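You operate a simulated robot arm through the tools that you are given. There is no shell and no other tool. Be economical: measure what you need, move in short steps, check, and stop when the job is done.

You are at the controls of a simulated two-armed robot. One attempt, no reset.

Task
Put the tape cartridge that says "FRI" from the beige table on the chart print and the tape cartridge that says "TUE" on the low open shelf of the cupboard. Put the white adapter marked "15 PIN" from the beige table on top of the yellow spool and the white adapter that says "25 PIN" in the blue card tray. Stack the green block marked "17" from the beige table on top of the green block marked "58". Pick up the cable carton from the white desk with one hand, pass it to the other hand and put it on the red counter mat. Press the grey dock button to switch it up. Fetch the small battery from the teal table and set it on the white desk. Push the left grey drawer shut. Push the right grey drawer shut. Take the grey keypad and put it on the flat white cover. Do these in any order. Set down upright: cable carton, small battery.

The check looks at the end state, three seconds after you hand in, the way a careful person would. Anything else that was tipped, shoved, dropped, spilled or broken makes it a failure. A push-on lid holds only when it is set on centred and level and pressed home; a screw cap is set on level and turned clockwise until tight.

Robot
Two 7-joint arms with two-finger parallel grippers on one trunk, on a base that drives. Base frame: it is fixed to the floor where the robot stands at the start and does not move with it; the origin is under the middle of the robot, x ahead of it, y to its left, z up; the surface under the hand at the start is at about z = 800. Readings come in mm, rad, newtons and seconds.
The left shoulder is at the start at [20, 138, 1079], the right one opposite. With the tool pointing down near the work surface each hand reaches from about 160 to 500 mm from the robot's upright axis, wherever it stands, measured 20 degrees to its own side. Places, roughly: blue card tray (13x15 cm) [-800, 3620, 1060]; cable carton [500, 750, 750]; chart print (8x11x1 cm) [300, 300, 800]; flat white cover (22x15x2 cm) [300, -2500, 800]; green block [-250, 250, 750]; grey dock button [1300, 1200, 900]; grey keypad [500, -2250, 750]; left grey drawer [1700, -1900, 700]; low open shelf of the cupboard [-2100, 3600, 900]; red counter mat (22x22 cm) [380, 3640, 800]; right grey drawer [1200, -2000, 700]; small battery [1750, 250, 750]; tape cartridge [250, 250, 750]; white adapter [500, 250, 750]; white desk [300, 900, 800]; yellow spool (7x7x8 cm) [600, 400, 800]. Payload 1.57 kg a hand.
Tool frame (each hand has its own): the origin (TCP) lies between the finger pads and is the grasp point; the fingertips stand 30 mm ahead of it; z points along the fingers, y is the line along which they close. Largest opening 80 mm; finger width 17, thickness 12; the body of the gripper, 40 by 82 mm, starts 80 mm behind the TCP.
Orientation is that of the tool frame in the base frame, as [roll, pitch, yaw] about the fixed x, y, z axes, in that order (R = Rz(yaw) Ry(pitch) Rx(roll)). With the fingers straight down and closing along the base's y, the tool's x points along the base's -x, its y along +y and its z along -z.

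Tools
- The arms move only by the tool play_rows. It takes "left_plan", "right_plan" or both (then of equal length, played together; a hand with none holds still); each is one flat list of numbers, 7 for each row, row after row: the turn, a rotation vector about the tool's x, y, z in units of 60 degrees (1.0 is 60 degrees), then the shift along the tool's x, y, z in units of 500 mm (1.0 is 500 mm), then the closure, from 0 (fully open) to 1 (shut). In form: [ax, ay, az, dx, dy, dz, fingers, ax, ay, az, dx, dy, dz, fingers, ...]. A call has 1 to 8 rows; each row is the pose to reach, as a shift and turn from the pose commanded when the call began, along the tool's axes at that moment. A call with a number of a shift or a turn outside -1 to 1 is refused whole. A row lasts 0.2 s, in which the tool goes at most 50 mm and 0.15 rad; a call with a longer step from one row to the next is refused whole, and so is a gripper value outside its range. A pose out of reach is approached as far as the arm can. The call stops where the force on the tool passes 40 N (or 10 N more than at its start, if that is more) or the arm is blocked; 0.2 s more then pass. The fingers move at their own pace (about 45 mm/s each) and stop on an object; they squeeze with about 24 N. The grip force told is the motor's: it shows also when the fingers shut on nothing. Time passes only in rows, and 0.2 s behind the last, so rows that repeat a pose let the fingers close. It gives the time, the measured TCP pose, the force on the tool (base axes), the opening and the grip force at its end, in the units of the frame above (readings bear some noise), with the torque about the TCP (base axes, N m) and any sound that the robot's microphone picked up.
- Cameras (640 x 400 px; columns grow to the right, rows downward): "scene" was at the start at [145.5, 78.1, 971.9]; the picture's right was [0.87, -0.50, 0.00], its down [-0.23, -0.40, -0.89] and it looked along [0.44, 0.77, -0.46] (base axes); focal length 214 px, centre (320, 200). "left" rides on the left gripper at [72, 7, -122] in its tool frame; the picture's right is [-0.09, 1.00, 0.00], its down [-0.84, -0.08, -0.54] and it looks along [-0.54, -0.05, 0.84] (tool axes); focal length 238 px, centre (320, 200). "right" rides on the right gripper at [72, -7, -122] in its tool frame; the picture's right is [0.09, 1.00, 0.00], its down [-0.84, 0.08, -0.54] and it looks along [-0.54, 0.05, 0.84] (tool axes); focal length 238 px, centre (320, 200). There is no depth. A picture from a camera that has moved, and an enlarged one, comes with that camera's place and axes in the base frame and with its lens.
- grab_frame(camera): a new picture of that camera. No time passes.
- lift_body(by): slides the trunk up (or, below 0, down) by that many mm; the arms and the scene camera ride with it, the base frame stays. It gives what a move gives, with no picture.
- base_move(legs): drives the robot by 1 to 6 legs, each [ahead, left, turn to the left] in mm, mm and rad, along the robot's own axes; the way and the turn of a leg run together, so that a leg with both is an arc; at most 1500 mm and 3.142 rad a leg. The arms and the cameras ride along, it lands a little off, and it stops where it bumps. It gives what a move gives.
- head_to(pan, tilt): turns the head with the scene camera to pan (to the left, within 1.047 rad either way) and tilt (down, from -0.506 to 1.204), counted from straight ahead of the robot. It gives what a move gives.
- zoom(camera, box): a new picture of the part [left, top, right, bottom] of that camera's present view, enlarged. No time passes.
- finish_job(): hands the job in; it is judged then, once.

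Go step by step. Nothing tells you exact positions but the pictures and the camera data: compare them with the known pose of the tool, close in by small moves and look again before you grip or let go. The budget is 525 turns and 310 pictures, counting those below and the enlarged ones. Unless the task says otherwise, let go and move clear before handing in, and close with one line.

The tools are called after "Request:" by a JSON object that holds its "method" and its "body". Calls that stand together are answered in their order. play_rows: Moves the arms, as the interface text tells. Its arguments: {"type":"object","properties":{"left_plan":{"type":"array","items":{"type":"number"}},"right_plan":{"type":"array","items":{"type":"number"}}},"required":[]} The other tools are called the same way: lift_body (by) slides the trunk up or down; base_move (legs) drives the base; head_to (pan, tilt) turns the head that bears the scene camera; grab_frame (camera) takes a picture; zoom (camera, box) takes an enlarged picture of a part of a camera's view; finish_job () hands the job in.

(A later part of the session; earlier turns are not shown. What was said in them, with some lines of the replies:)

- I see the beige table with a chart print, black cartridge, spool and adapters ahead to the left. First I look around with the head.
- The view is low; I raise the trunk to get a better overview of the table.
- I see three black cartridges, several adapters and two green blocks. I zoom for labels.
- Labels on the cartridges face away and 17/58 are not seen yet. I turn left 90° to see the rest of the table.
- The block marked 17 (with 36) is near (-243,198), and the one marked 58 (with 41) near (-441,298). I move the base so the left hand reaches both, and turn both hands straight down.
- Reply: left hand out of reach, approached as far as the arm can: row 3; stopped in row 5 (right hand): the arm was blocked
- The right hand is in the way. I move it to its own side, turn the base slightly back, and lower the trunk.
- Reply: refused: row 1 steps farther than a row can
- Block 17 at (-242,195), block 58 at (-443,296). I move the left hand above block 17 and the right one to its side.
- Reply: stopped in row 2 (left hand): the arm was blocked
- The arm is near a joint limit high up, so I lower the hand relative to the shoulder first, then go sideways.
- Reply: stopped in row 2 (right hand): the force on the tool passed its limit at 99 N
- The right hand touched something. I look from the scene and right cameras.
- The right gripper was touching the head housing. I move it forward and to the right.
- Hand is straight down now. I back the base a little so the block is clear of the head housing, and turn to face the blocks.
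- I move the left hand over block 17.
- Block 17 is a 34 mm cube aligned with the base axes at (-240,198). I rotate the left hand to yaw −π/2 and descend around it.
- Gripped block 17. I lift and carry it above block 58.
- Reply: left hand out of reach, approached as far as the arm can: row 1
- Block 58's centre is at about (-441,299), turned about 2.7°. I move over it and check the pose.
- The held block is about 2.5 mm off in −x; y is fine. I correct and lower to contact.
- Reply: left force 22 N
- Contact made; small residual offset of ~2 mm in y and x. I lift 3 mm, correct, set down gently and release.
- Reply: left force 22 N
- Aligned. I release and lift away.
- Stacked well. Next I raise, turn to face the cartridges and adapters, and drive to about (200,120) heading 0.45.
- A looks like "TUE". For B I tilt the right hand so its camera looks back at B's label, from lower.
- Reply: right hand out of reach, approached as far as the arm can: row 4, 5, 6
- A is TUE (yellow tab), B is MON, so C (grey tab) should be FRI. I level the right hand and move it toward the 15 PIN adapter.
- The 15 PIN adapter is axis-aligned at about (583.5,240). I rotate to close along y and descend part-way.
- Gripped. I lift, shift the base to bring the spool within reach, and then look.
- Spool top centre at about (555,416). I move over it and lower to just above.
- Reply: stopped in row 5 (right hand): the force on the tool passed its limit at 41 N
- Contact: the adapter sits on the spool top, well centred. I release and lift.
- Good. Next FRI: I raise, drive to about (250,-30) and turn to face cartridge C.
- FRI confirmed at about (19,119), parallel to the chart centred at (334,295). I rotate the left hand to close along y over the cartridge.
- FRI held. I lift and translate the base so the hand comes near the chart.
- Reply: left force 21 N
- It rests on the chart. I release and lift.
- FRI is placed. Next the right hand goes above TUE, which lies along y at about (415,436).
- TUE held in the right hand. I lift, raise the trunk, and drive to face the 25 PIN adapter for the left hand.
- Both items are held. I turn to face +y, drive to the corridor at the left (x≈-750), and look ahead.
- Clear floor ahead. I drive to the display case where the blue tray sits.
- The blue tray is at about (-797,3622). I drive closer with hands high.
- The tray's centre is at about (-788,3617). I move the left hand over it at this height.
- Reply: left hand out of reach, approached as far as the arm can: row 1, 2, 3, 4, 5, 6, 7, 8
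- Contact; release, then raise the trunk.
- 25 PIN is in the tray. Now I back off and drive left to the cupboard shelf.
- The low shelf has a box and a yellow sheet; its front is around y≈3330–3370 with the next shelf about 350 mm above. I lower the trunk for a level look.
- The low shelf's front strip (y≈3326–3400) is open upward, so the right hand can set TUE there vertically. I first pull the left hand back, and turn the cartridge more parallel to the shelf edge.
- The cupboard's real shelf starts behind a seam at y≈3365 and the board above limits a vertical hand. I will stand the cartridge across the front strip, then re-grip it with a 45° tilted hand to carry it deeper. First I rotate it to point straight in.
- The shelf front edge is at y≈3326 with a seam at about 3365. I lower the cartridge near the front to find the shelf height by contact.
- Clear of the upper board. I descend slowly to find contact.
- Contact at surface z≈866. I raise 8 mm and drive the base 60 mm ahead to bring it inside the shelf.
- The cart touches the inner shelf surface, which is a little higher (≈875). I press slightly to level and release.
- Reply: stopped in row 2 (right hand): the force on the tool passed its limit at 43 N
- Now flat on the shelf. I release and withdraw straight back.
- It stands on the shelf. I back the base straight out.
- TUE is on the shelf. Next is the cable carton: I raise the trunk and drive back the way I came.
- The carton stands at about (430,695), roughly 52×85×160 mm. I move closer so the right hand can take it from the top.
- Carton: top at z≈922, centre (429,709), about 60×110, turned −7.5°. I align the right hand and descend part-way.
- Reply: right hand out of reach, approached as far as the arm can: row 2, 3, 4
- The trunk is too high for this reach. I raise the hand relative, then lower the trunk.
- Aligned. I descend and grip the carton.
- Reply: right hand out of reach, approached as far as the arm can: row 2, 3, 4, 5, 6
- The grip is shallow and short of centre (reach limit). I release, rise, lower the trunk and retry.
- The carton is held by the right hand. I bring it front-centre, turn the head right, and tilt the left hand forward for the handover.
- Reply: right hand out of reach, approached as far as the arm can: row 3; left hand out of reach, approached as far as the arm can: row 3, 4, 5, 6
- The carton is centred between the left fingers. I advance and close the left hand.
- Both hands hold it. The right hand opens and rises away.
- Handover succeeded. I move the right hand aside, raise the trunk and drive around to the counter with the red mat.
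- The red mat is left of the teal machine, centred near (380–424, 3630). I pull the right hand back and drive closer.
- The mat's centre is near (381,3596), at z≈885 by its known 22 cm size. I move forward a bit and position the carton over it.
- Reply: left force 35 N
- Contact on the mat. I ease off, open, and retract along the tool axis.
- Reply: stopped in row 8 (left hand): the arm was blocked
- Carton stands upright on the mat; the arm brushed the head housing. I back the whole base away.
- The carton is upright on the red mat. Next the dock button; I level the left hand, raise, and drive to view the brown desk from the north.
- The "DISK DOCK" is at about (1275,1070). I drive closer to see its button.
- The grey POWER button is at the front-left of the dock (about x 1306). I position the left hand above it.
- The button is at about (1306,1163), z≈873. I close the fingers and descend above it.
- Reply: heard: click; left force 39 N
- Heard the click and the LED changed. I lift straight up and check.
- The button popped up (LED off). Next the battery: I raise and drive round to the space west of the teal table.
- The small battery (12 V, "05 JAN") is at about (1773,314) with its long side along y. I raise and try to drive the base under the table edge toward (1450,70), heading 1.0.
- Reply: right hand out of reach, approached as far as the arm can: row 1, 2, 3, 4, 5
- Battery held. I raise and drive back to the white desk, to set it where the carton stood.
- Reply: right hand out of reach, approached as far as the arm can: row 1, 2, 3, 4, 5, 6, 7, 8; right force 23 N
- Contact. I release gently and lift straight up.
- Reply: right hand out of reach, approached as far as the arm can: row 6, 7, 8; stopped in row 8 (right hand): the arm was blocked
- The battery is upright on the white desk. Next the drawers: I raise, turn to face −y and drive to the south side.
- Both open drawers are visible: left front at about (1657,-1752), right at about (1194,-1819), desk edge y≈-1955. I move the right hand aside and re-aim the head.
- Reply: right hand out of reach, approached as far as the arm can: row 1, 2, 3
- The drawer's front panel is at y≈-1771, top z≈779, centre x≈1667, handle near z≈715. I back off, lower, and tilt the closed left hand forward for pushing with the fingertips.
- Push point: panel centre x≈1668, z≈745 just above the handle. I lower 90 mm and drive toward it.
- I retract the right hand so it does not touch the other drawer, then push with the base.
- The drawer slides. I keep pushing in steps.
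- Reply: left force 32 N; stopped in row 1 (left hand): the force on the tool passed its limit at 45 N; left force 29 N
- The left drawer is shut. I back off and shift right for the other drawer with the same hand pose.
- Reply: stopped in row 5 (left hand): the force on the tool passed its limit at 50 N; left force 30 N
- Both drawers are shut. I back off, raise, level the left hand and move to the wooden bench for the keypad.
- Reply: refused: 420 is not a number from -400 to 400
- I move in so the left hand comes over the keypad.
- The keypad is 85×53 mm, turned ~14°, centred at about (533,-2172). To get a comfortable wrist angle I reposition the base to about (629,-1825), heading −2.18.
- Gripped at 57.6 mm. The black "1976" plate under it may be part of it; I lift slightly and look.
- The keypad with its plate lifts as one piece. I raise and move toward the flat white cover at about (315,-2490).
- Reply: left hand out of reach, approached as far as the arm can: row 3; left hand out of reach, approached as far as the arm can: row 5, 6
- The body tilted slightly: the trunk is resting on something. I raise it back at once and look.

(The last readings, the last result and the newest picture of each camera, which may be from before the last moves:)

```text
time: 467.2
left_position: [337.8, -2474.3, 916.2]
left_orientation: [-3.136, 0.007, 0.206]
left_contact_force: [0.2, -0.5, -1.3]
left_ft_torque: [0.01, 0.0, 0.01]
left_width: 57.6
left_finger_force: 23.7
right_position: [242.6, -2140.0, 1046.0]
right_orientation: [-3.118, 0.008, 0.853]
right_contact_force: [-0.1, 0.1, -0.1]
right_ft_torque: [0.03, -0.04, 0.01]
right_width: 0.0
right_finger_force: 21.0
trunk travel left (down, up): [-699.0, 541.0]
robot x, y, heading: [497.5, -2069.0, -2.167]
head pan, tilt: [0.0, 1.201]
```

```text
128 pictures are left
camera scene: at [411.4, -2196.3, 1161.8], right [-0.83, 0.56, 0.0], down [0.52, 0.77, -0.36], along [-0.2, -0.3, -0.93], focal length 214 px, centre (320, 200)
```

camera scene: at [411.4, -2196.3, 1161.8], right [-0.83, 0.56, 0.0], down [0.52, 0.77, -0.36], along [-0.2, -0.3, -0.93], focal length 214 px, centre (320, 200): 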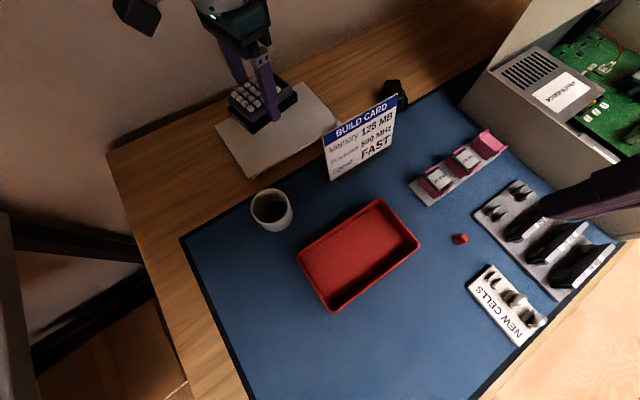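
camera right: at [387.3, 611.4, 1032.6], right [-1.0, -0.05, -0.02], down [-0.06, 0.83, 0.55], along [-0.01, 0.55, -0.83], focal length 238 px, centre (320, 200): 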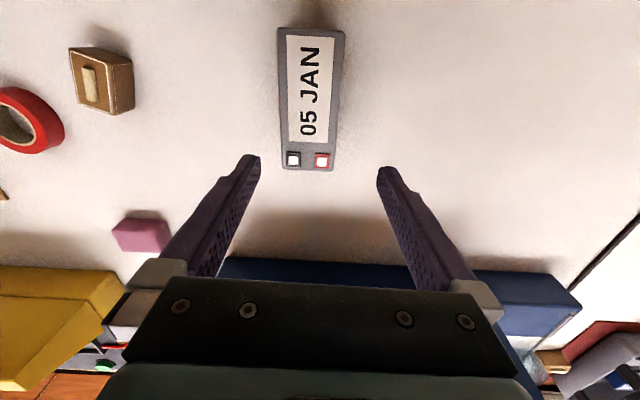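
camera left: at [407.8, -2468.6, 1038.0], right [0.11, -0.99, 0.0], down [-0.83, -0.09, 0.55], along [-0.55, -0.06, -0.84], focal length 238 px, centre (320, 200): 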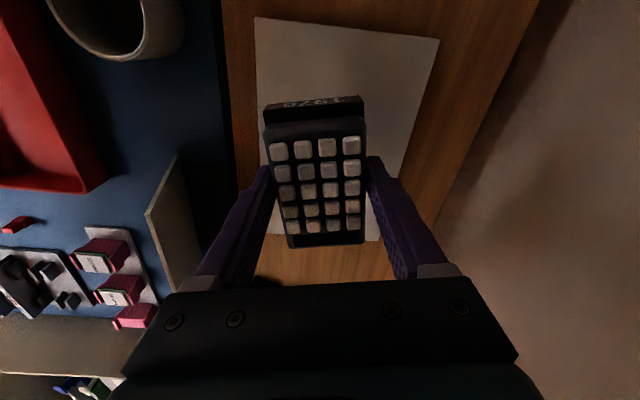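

Nothing on the bench was disturbed; most likely the left forearm met the wall rail. I raise, back off, turn to face −y squarely and rotate the wrist to a natural angle.

Request:
{"method": "lift_body", "body": {"by": 110}}

Request:
{"method": "base_move", "body": {"legs": [[-150, 0, 0], [0, 0, 0.6]]}}

Request:
{"method": "play_rows", "body": {"left_plan": [0, 0, -0.12, 0, 0, 0, 1, 0, 0, -0.24, 0, 0, 0, 1, 0, 0, -0.36, 0, 0, 0, 1, 0, 0, -0.48, 0, 0, 0, 1, 0, 0, -0.6, 0, 0, 0, 1, 0, 0, -0.72, 0, 0, 0, 1]}}

Request:
{"method": "head_to", "body": {"pan": 0.2, "tilt": 0.75}}

Request:
{"method": "grab_frame", "body": {"camera": "scene"}}

```text
time: 468.6
left_position: [339.4, -2474.3, 1027.2]
left_orientation: [-3.139, 0.007, 0.204]
left_contact_force: [0.5, -0.6, -1.3]
left_ft_torque: [0.01, -0.03, -0.01]
left_width: 57.3
left_finger_force: 24.1
right_position: [243.9, -2141.2, 1155.1]
right_orientation: [-3.117, 0.008, 0.857]
right_contact_force: [0.9, -0.3, 0.3]
right_ft_torque: [0.02, 0.0, 0.01]
right_width: 0.0
right_finger_force: 21.7
trunk travel left (down, up): [-809.0, 431.0]
robot x, y, heading: [500.7, -2064.6, -2.17]
head pan, tilt: [0.0, 1.201]
```

```text
time: 471.7
left_position: [680.5, -2367.7, 1027.5]
left_orientation: [-3.136, 0.006, 0.801]
left_contact_force: [-0.6, 0.0, -2.1]
left_ft_torque: [0.02, 0.0, 0.02]
left_width: 57.5
left_finger_force: 24.0
right_position: [414.9, -2146.6, 1154.8]
right_orientation: [-3.118, 0.008, 1.454]
right_contact_force: [-0.4, 0.1, 0.2]
right_ft_torque: [-0.03, 0.02, 0.02]
right_width: 0.0
right_finger_force: 21.1
trunk travel left (down, up): [-809.0, 431.0]
robot x, y, heading: [581.1, -1941.1, -1.572]
head pan, tilt: [0.0, 1.201]
```

```text
time: 473.1
left_position: [680.8, -2368.7, 1026.5]
left_orientation: [-3.134, 0.004, 1.559]
left_contact_force: [0.3, 0.3, -2.2]
left_ft_torque: [0.01, 0.0, -0.01]
left_width: 57.4
left_finger_force: 24.0
right_position: [416.0, -2146.4, 1153.8]
right_orientation: [-3.12, 0.009, 1.455]
right_contact_force: [-0.5, -0.6, 0.6]
right_ft_torque: [0.01, -0.04, -0.02]
right_width: 0.2
right_finger_force: 21.4
trunk travel left (down, up): [-809.0, 431.0]
robot x, y, heading: [581.7, -1942.3, -1.57]
head pan, tilt: [0.0, 1.201]
```

```text
time: 474.0
left_position: [680.6, -2368.2, 1025.4]
left_orientation: [-3.133, 0.003, 1.554]
left_contact_force: [-0.3, 0.6, -1.5]
left_ft_torque: [0.03, 0.01, -0.01]
left_width: 57.5
left_finger_force: 24.7
right_position: [416.0, -2145.2, 1155.0]
right_orientation: [-3.12, 0.007, 1.455]
right_contact_force: [-0.3, 0.6, -0.6]
right_ft_torque: [0.0, -0.01, 0.0]
right_width: 0.0
right_finger_force: 21.9
trunk travel left (down, up): [-809.0, 431.0]
robot x, y, heading: [585.6, -1943.8, -1.569]
head pan, tilt: [0.201, 0.75]
```

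```text
127 pictures are left
camera scene: at [600.7, -2123.3, 1303.4], right [-0.98, -0.2, 0.0], down [-0.14, 0.67, -0.73], along [0.15, -0.72, -0.68], focal length 214 px, centre (320, 200)
```

scene: 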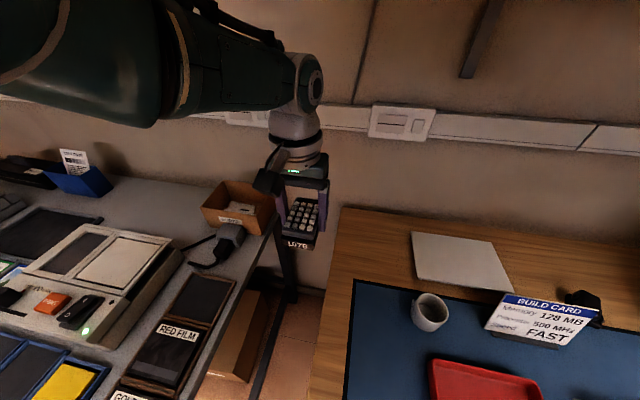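

Request:
{"method": "base_move", "body": {"legs": [[115, -355, 0]]}}

Request:
{"method": "lift_body", "body": {"by": -100}}

Request:
{"method": "grab_frame", "body": {"camera": "left"}}

Request:
{"method": "grab_frame", "body": {"camera": "scene"}}

```text
time: 476.3
left_position: [338.5, -2485.0, 1026.3]
left_orientation: [-3.135, 0.003, 1.555]
left_contact_force: [-0.3, -0.5, -0.9]
left_ft_torque: [0.0, -0.03, 0.0]
left_width: 57.6
left_finger_force: 24.2
right_position: [73.6, -2262.9, 1154.6]
right_orientation: [-3.119, 0.005, 1.453]
right_contact_force: [0.8, 0.1, -0.7]
right_ft_torque: [-0.03, -0.01, 0.0]
right_width: 0.1
right_finger_force: 21.4
trunk travel left (down, up): [-809.0, 431.0]
robot x, y, heading: [243.6, -2058.0, -1.57]
head pan, tilt: [0.201, 0.75]
```

```text
time: 477.6
left_position: [338.4, -2486.1, 926.2]
left_orientation: [-3.134, 0.005, 1.557]
left_contact_force: [0.8, -0.1, -1.7]
left_ft_torque: [0.0, -0.04, 0.02]
left_width: 57.6
left_finger_force: 24.0
right_position: [73.0, -2262.1, 1054.3]
right_orientation: [-3.118, 0.005, 1.455]
right_contact_force: [0.1, 0.0, -0.1]
right_ft_torque: [-0.02, -0.01, 0.01]
right_width: 0.0
right_finger_force: 21.4
trunk travel left (down, up): [-709.0, 531.0]
robot x, y, heading: [237.8, -2059.3, -1.569]
head pan, tilt: [0.201, 0.75]
```

```text
126 pictures are left
camera left: at [347.6, -2412.5, 1048.0], right [0.99, -0.11, -0.01], down [-0.09, -0.83, 0.55], along [-0.06, -0.54, -0.84], focal length 238 px, centre (320, 200)
```

left: 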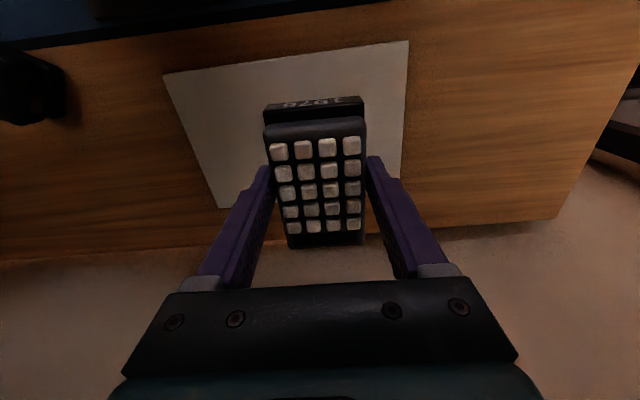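

```text
125 pictures are left
camera scene: at [258.4, -2239.9, 1203.5], right [-0.98, -0.2, 0.0], down [-0.14, 0.67, -0.73], along [0.15, -0.72, -0.68], focal length 214 px, centre (320, 200)
```

scene: 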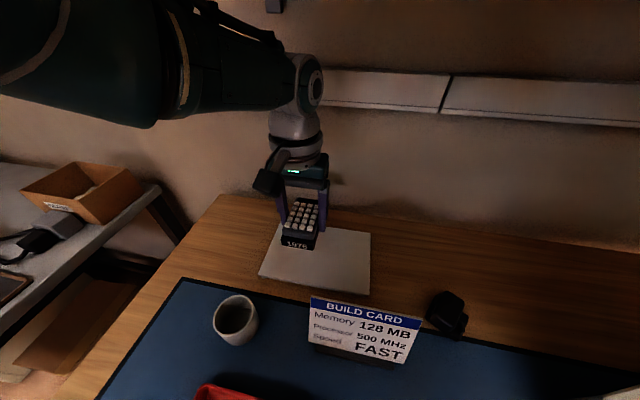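

Request:
{"method": "play_rows", "body": {"left_plan": [0, 0, 0, 0, -0.03, 0.03, 1, 0, 0, 0, 0, -0.036, 0.06, 1]}}

Request:
{"method": "lift_body", "body": {"by": -28}}

```text
time: 478.2
left_position: [325.6, -2470.2, 904.3]
left_orientation: [-3.134, 0.004, 1.557]
left_contact_force: [0.1, -0.3, -0.9]
left_ft_torque: [0.02, 0.01, 0.0]
left_width: 57.5
left_finger_force: 24.2
left hand out of reach, approached as far as the arm can: row 1, 2
right_position: [73.4, -2263.9, 1053.5]
right_orientation: [-3.118, 0.006, 1.456]
right_contact_force: [-0.7, 0.0, -0.3]
right_ft_torque: [0.01, -0.01, -0.01]
right_width: 0.0
right_finger_force: 21.5
trunk travel left (down, up): [-709.0, 531.0]
robot x, y, heading: [240.8, -2057.5, -1.573]
head pan, tilt: [0.201, 0.75]
```

```text
time: 479.0
left_position: [325.1, -2469.2, 876.9]
left_orientation: [-3.135, 0.002, 1.557]
left_contact_force: [-0.2, 0.0, -1.7]
left_ft_torque: [0.02, 0.01, 0.0]
left_width: 57.5
left_finger_force: 23.8
right_position: [73.6, -2263.2, 1026.9]
right_orientation: [-3.12, 0.008, 1.454]
right_contact_force: [-0.1, -0.3, 0.3]
right_ft_torque: [0.02, 0.01, -0.01]
right_width: 0.1
right_finger_force: 21.1
trunk travel left (down, up): [-681.0, 559.0]
robot x, y, heading: [241.4, -2055.6, -1.573]
head pan, tilt: [0.201, 0.75]
```

Request:
{"method": "base_move", "body": {"legs": [[18, 0, 0]]}}

Request:
{"method": "lift_body", "body": {"by": -14}}

Request:
{"method": "grab_frame", "body": {"camera": "left"}}

```text
time: 479.7
left_position: [326.5, -2487.7, 877.7]
left_orientation: [-3.134, 0.003, 1.557]
left_contact_force: [0.1, -0.3, -1.6]
left_ft_torque: [0.02, 0.01, -0.02]
left_width: 57.5
left_finger_force: 24.4
right_position: [73.9, -2282.6, 1026.3]
right_orientation: [-3.119, 0.009, 1.455]
right_contact_force: [0.7, 0.0, -0.2]
right_ft_torque: [-0.01, 0.01, 0.01]
right_width: 0.0
right_finger_force: 21.2
trunk travel left (down, up): [-681.0, 559.0]
robot x, y, heading: [239.1, -2077.8, -1.567]
head pan, tilt: [0.201, 0.75]
```

```text
time: 480.4
left_position: [326.6, -2487.6, 863.2]
left_orientation: [-3.135, 0.005, 1.556]
left_contact_force: [-0.4, 0.5, -1.2]
left_ft_torque: [-0.03, 0.03, 0.03]
left_width: 57.4
left_finger_force: 24.4
right_position: [72.7, -2281.1, 1012.4]
right_orientation: [-3.12, 0.006, 1.454]
right_contact_force: [1.3, -0.4, -0.4]
right_ft_torque: [0.01, 0.02, -0.01]
right_width: 0.0
right_finger_force: 21.4
trunk travel left (down, up): [-667.0, 573.0]
robot x, y, heading: [243.2, -2074.7, -1.567]
head pan, tilt: [0.201, 0.75]
```

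```text
124 pictures are left
camera left: at [334.5, -2416.0, 984.5], right [0.99, -0.11, -0.01], down [-0.09, -0.83, 0.55], along [-0.06, -0.54, -0.84], focal length 238 px, centre (320, 200)
```

left: 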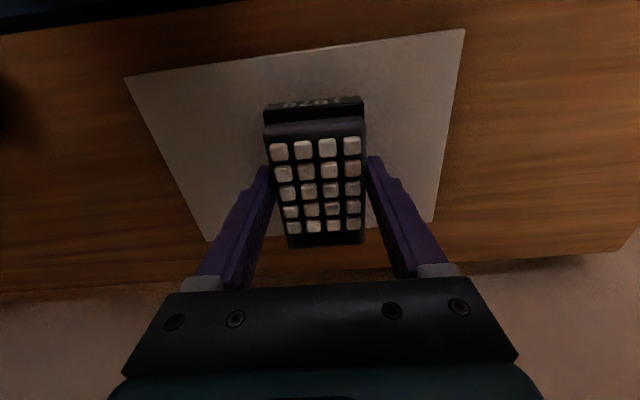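

Request:
{"method": "lift_body", "body": {"by": -6}}

Request:
{"method": "lift_body", "body": {"by": -3}}

Request:
{"method": "lift_body", "body": {"by": -3}}

```text
time: 480.9
left_position: [326.2, -2488.7, 857.3]
left_orientation: [-3.134, 0.003, 1.557]
left_contact_force: [0.1, -0.5, -1.3]
left_ft_torque: [0.01, -0.02, 0.01]
left_width: 57.6
left_finger_force: 24.4
right_position: [72.5, -2280.0, 1006.6]
right_orientation: [-3.119, 0.008, 1.456]
right_contact_force: [-0.1, 0.8, 0.1]
right_ft_torque: [0.01, -0.01, -0.02]
right_width: 0.0
right_finger_force: 21.3
trunk travel left (down, up): [-661.0, 579.0]
robot x, y, heading: [243.4, -2074.1, -1.571]
head pan, tilt: [0.201, 0.75]
```

```text
time: 481.4
left_position: [325.5, -2488.2, 854.7]
left_orientation: [-3.134, 0.004, 1.556]
left_contact_force: [0.0, 1.2, -1.9]
left_ft_torque: [-0.01, -0.01, -0.01]
left_width: 57.4
left_finger_force: 23.9
right_position: [72.5, -2280.7, 1004.7]
right_orientation: [-3.117, 0.008, 1.454]
right_contact_force: [-0.8, -0.4, 0.8]
right_ft_torque: [-0.01, 0.03, 0.02]
right_width: 0.0
right_finger_force: 21.2
trunk travel left (down, up): [-658.0, 582.0]
robot x, y, heading: [243.0, -2074.7, -1.568]
head pan, tilt: [0.201, 0.75]
```

```text
time: 481.9
left_position: [324.1, -2488.1, 850.1]
left_orientation: [-3.135, 0.002, 1.557]
left_contact_force: [-0.4, -0.7, -2.0]
left_ft_torque: [0.01, -0.01, -0.01]
left_width: 57.5
left_finger_force: 24.1
right_position: [72.0, -2281.6, 1000.4]
right_orientation: [-3.118, 0.007, 1.455]
right_contact_force: [0.4, 0.1, -0.4]
right_ft_torque: [0.02, 0.0, 0.0]
right_width: 0.0
right_finger_force: 21.3
trunk travel left (down, up): [-655.0, 585.0]
robot x, y, heading: [241.5, -2082.4, -1.567]
head pan, tilt: [0.201, 0.75]
```

Request:
{"method": "lift_body", "body": {"by": -3}}

Request:
{"method": "lift_body", "body": {"by": -3}}

Request:
{"method": "lift_body", "body": {"by": -2}}

```text
time: 482.5
left_position: [325.9, -2489.9, 849.4]
left_orientation: [-3.135, 0.004, 1.557]
left_contact_force: [-0.3, 2.2, 7.9]
left_ft_torque: [-0.37, -0.24, 0.09]
left_width: 57.5
left_finger_force: 23.6
right_position: [73.9, -2280.7, 997.8]
right_orientation: [-3.119, 0.008, 1.456]
right_contact_force: [0.0, 0.6, 1.2]
right_ft_torque: [0.02, 0.0, 0.0]
right_width: 0.3
right_finger_force: 20.9
trunk travel left (down, up): [-652.0, 588.0]
robot x, y, heading: [245.4, -2077.7, -1.566]
head pan, tilt: [0.201, 0.75]
```

```text
time: 483.0
left_position: [325.9, -2491.3, 847.4]
left_orientation: [-3.134, 0.006, 1.556]
left_contact_force: [0.2, 3.9, 22.5]
left_ft_torque: [0.09, -0.1, -0.03]
left_width: 57.5
left_finger_force: 23.8
right_position: [74.0, -2282.3, 996.6]
right_orientation: [-3.121, 0.008, 1.453]
right_contact_force: [-0.9, -0.2, -0.4]
right_ft_torque: [-0.02, 0.02, -0.02]
right_width: 0.0
right_finger_force: 21.4
trunk travel left (down, up): [-649.0, 591.0]
robot x, y, heading: [242.3, -2076.4, -1.567]
head pan, tilt: [0.201, 0.75]
```

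```text
time: 483.5
left_position: [326.7, -2491.0, 843.8]
left_orientation: [-3.134, 0.005, 1.557]
left_contact_force: [-0.3, 0.7, 21.4]
left_ft_torque: [-0.07, -0.07, 0.0]
left_width: 57.3
left_finger_force: 24.4
right_position: [73.4, -2284.1, 993.7]
right_orientation: [-3.121, 0.007, 1.455]
right_contact_force: [0.2, 0.0, 0.4]
right_ft_torque: [-0.01, -0.02, -0.03]
right_width: 0.1
right_finger_force: 21.7
trunk travel left (down, up): [-647.0, 593.0]
robot x, y, heading: [240.2, -2076.2, -1.568]
head pan, tilt: [0.201, 0.75]
```

Contact with the cover. I release and raise the trunk.

Request:
{"method": "play_rows", "body": {"left_plan": [0, 0, 0, 0, 0, -0.002, 0.9, 0, 0, 0, 0, 0, -0.002, 0.6, 0, 0, 0, 0, 0, -0.002, 0.2, 0, 0, 0, 0, 0, -0.002, 0, 0, 0, 0, 0, 0, -0.002, 0]}}

Request:
{"method": "lift_body", "body": {"by": 200}}

Request:
{"method": "grab_frame", "body": {"camera": "left"}}

Request:
{"method": "base_move", "body": {"legs": [[-300, 0, 0]]}}

Request:
{"method": "grab_frame", "body": {"camera": "scene"}}

```text
time: 484.7
left_position: [326.9, -2487.4, 843.4]
left_orientation: [-3.131, 0.003, 1.557]
left_contact_force: [-2.5, 0.8, 1.3]
left_ft_torque: [0.02, -0.02, 0.01]
left_width: 78.6
left_finger_force: 0.1
right_position: [72.2, -2281.5, 993.6]
right_orientation: [-3.12, 0.007, 1.453]
right_contact_force: [-0.3, 0.8, -0.7]
right_ft_torque: [-0.01, -0.02, 0.01]
right_width: 0.0
right_finger_force: 21.3
trunk travel left (down, up): [-647.0, 593.0]
robot x, y, heading: [239.6, -2076.2, -1.572]
head pan, tilt: [0.201, 0.75]
```

```text
time: 486.9
left_position: [325.2, -2487.9, 1043.9]
left_orientation: [-3.132, 0.004, 1.556]
left_contact_force: [0.3, -0.4, 0.2]
left_ft_torque: [0.02, 0.03, -0.02]
left_width: 80.2
left_finger_force: 0.0
right_position: [73.2, -2281.7, 1193.3]
right_orientation: [-3.118, 0.007, 1.454]
right_contact_force: [0.6, 0.1, -0.3]
right_ft_torque: [0.0, 0.01, 0.03]
right_width: 0.0
right_finger_force: 21.5
trunk travel left (down, up): [-847.0, 393.0]
robot x, y, heading: [240.2, -2073.7, -1.563]
head pan, tilt: [0.201, 0.75]
```

```text
123 pictures are left
camera left: at [335.0, -2416.3, 1165.6], right [0.99, -0.11, -0.01], down [-0.09, -0.83, 0.55], along [-0.06, -0.54, -0.84], focal length 238 px, centre (320, 200)
```

left: 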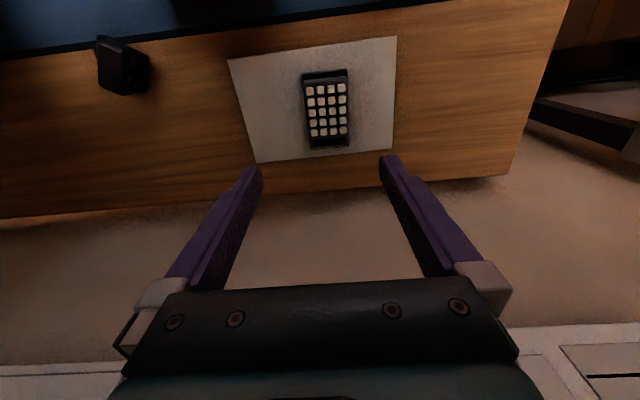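

```text
time: 488.9
left_position: [326.1, -2187.4, 1044.6]
left_orientation: [-3.136, 0.006, 1.557]
left_contact_force: [-0.5, 0.1, -0.1]
left_ft_torque: [-0.02, 0.0, -0.01]
left_width: 80.1
left_finger_force: 0.1
right_position: [73.1, -1980.4, 1192.8]
right_orientation: [-3.12, 0.008, 1.453]
right_contact_force: [-0.3, 0.8, -0.6]
right_ft_torque: [0.0, 0.01, 0.03]
right_width: 0.0
right_finger_force: 21.6
trunk travel left (down, up): [-847.0, 393.0]
robot x, y, heading: [237.0, -1774.4, -1.573]
head pan, tilt: [0.201, 0.75]
```

```text
122 pictures are left
camera scene: at [258.1, -1957.1, 1341.5], right [-0.98, -0.2, 0.0], down [-0.14, 0.67, -0.73], along [0.15, -0.72, -0.68], focal length 214 px, centre (320, 200)
```

scene: 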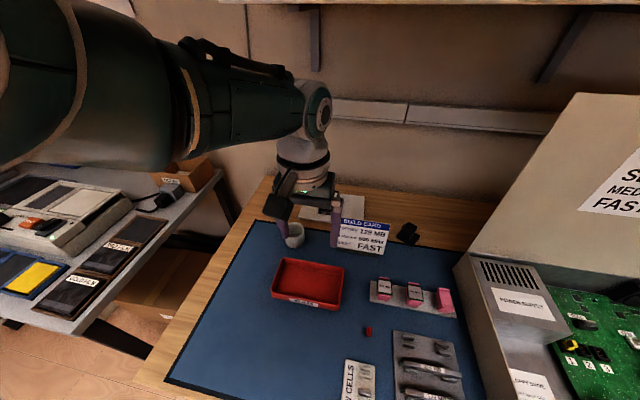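

All items are done; I make a final check of the beige table from the south.

Request:
{"method": "base_move", "body": {"legs": [[-350, 0, 0], [0, 0, 1.57], [0, 0, 1.57], [850, 0, 0]]}}

Request:
{"method": "head_to", "body": {"pan": 0.0, "tilt": 0.6}}

Request:
{"method": "grab_frame", "body": {"camera": "scene"}}

```text
time: 503.0
left_position: [173.5, -160.9, 1043.6]
left_orientation: [-3.134, 0.003, -1.604]
left_contact_force: [-0.6, -0.6, 0.1]
left_ft_torque: [-0.04, 0.01, 0.03]
left_width: 80.0
left_finger_force: 0.1
right_position: [422.1, -372.6, 1193.8]
right_orientation: [-3.118, 0.006, -1.704]
right_contact_force: [0.2, -0.4, 0.4]
right_ft_torque: [0.02, 0.0, -0.02]
right_width: 0.0
right_finger_force: 21.8
trunk travel left (down, up): [-847.0, 393.0]
robot x, y, heading: [250.6, -576.0, 1.554]
head pan, tilt: [0.201, 0.75]
```

```text
time: 503.7
left_position: [173.7, -161.3, 1044.3]
left_orientation: [-3.135, 0.005, -1.602]
left_contact_force: [0.4, 0.0, -0.4]
left_ft_torque: [0.02, 0.02, 0.0]
left_width: 80.1
left_finger_force: 0.1
right_position: [421.9, -373.2, 1193.5]
right_orientation: [-3.118, 0.007, -1.705]
right_contact_force: [0.2, -0.4, -0.2]
right_ft_torque: [0.02, 0.0, 0.02]
right_width: 0.0
right_finger_force: 21.4
trunk travel left (down, up): [-847.0, 393.0]
robot x, y, heading: [250.9, -578.1, 1.558]
head pan, tilt: [0.0, 0.6]
```

```text
121 pictures are left
camera scene: at [254.0, -388.0, 1354.3], right [1.0, -0.02, 0.0], down [-0.01, -0.57, -0.82], along [0.01, 0.82, -0.57], focal length 214 px, centre (320, 200)
```

scene: 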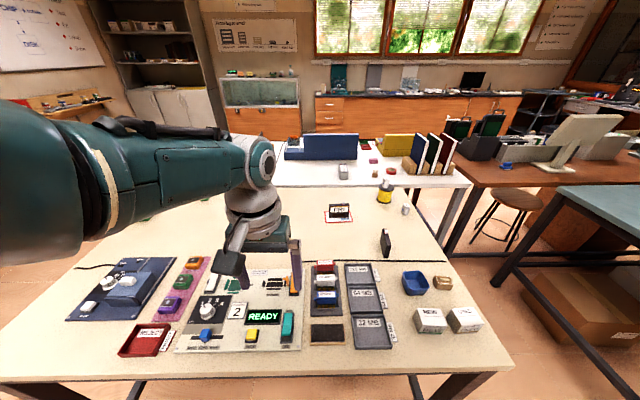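

Request:
{"method": "zoom", "body": {"camera": "scene", "box": [260, 130, 480, 270]}}

Request:
{"method": "base_move", "body": {"legs": [[0, -200, 0.5]]}}

Request:
{"method": "grab_frame", "body": {"camera": "scene"}}

```text
2.86 times, centred on (370, 200) of scene
camera zoom: at [254.0, -388.0, 1354.3], right [1.0, -0.02, 0.0], down [-0.01, -0.57, -0.82], along [0.01, 0.82, -0.57], focal length 613 px, centre (177, 200)
```

zoom: 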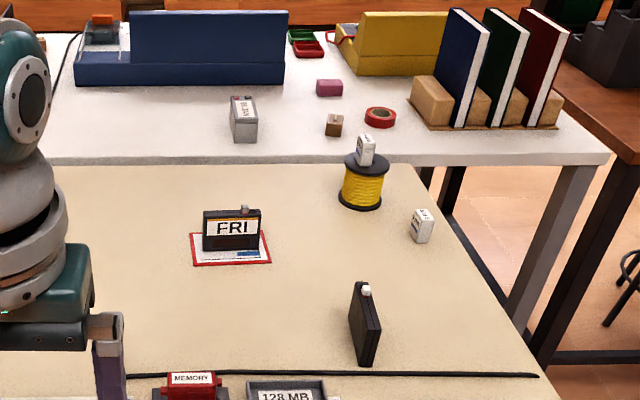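

```text
time: 505.5
left_position: [171.6, -205.5, 1044.5]
left_orientation: [-3.135, 0.004, -1.1]
left_contact_force: [0.5, -0.5, -0.4]
left_ft_torque: [-0.02, -0.03, -0.04]
left_width: 80.0
left_finger_force: 0.0
right_position: [490.9, -269.5, 1192.0]
right_orientation: [-3.118, 0.008, -1.204]
right_contact_force: [0.4, 0.5, -0.1]
right_ft_torque: [0.02, 0.01, 0.0]
right_width: 0.3
right_finger_force: 21.3
trunk travel left (down, up): [-847.0, 393.0]
robot x, y, heading: [439.4, -527.2, 2.055]
head pan, tilt: [0.0, 0.6]
```

```text
119 pictures are left
camera scene: at [351.1, -364.9, 1354.4], right [0.88, 0.47, 0.0], down [0.26, -0.5, -0.83], along [-0.39, 0.73, -0.56], focal length 214 px, centre (320, 200)
```

scene: 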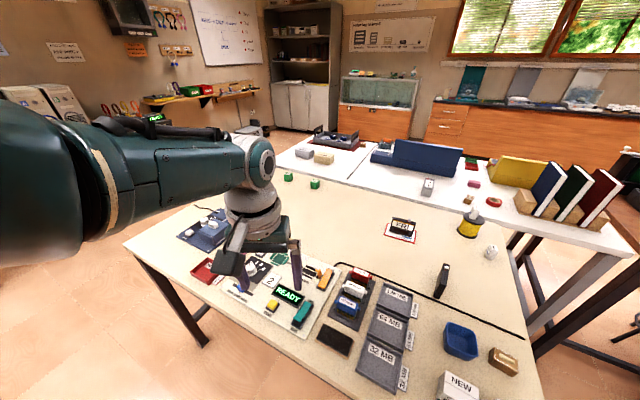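

Everything I can see is in place: FRI on the chart, 15 PIN on the spool, the battery upright, MON untouched. The stacked blocks were still standing in a later view. I hand in.

Request:
{"method": "finish_job", "body": {}}

```text
The job is handed in.
```

I finished and handed in all the tasks: the cartridges, adapters, block stack, carton handover, dock button, battery, both drawers and keypad are all done.
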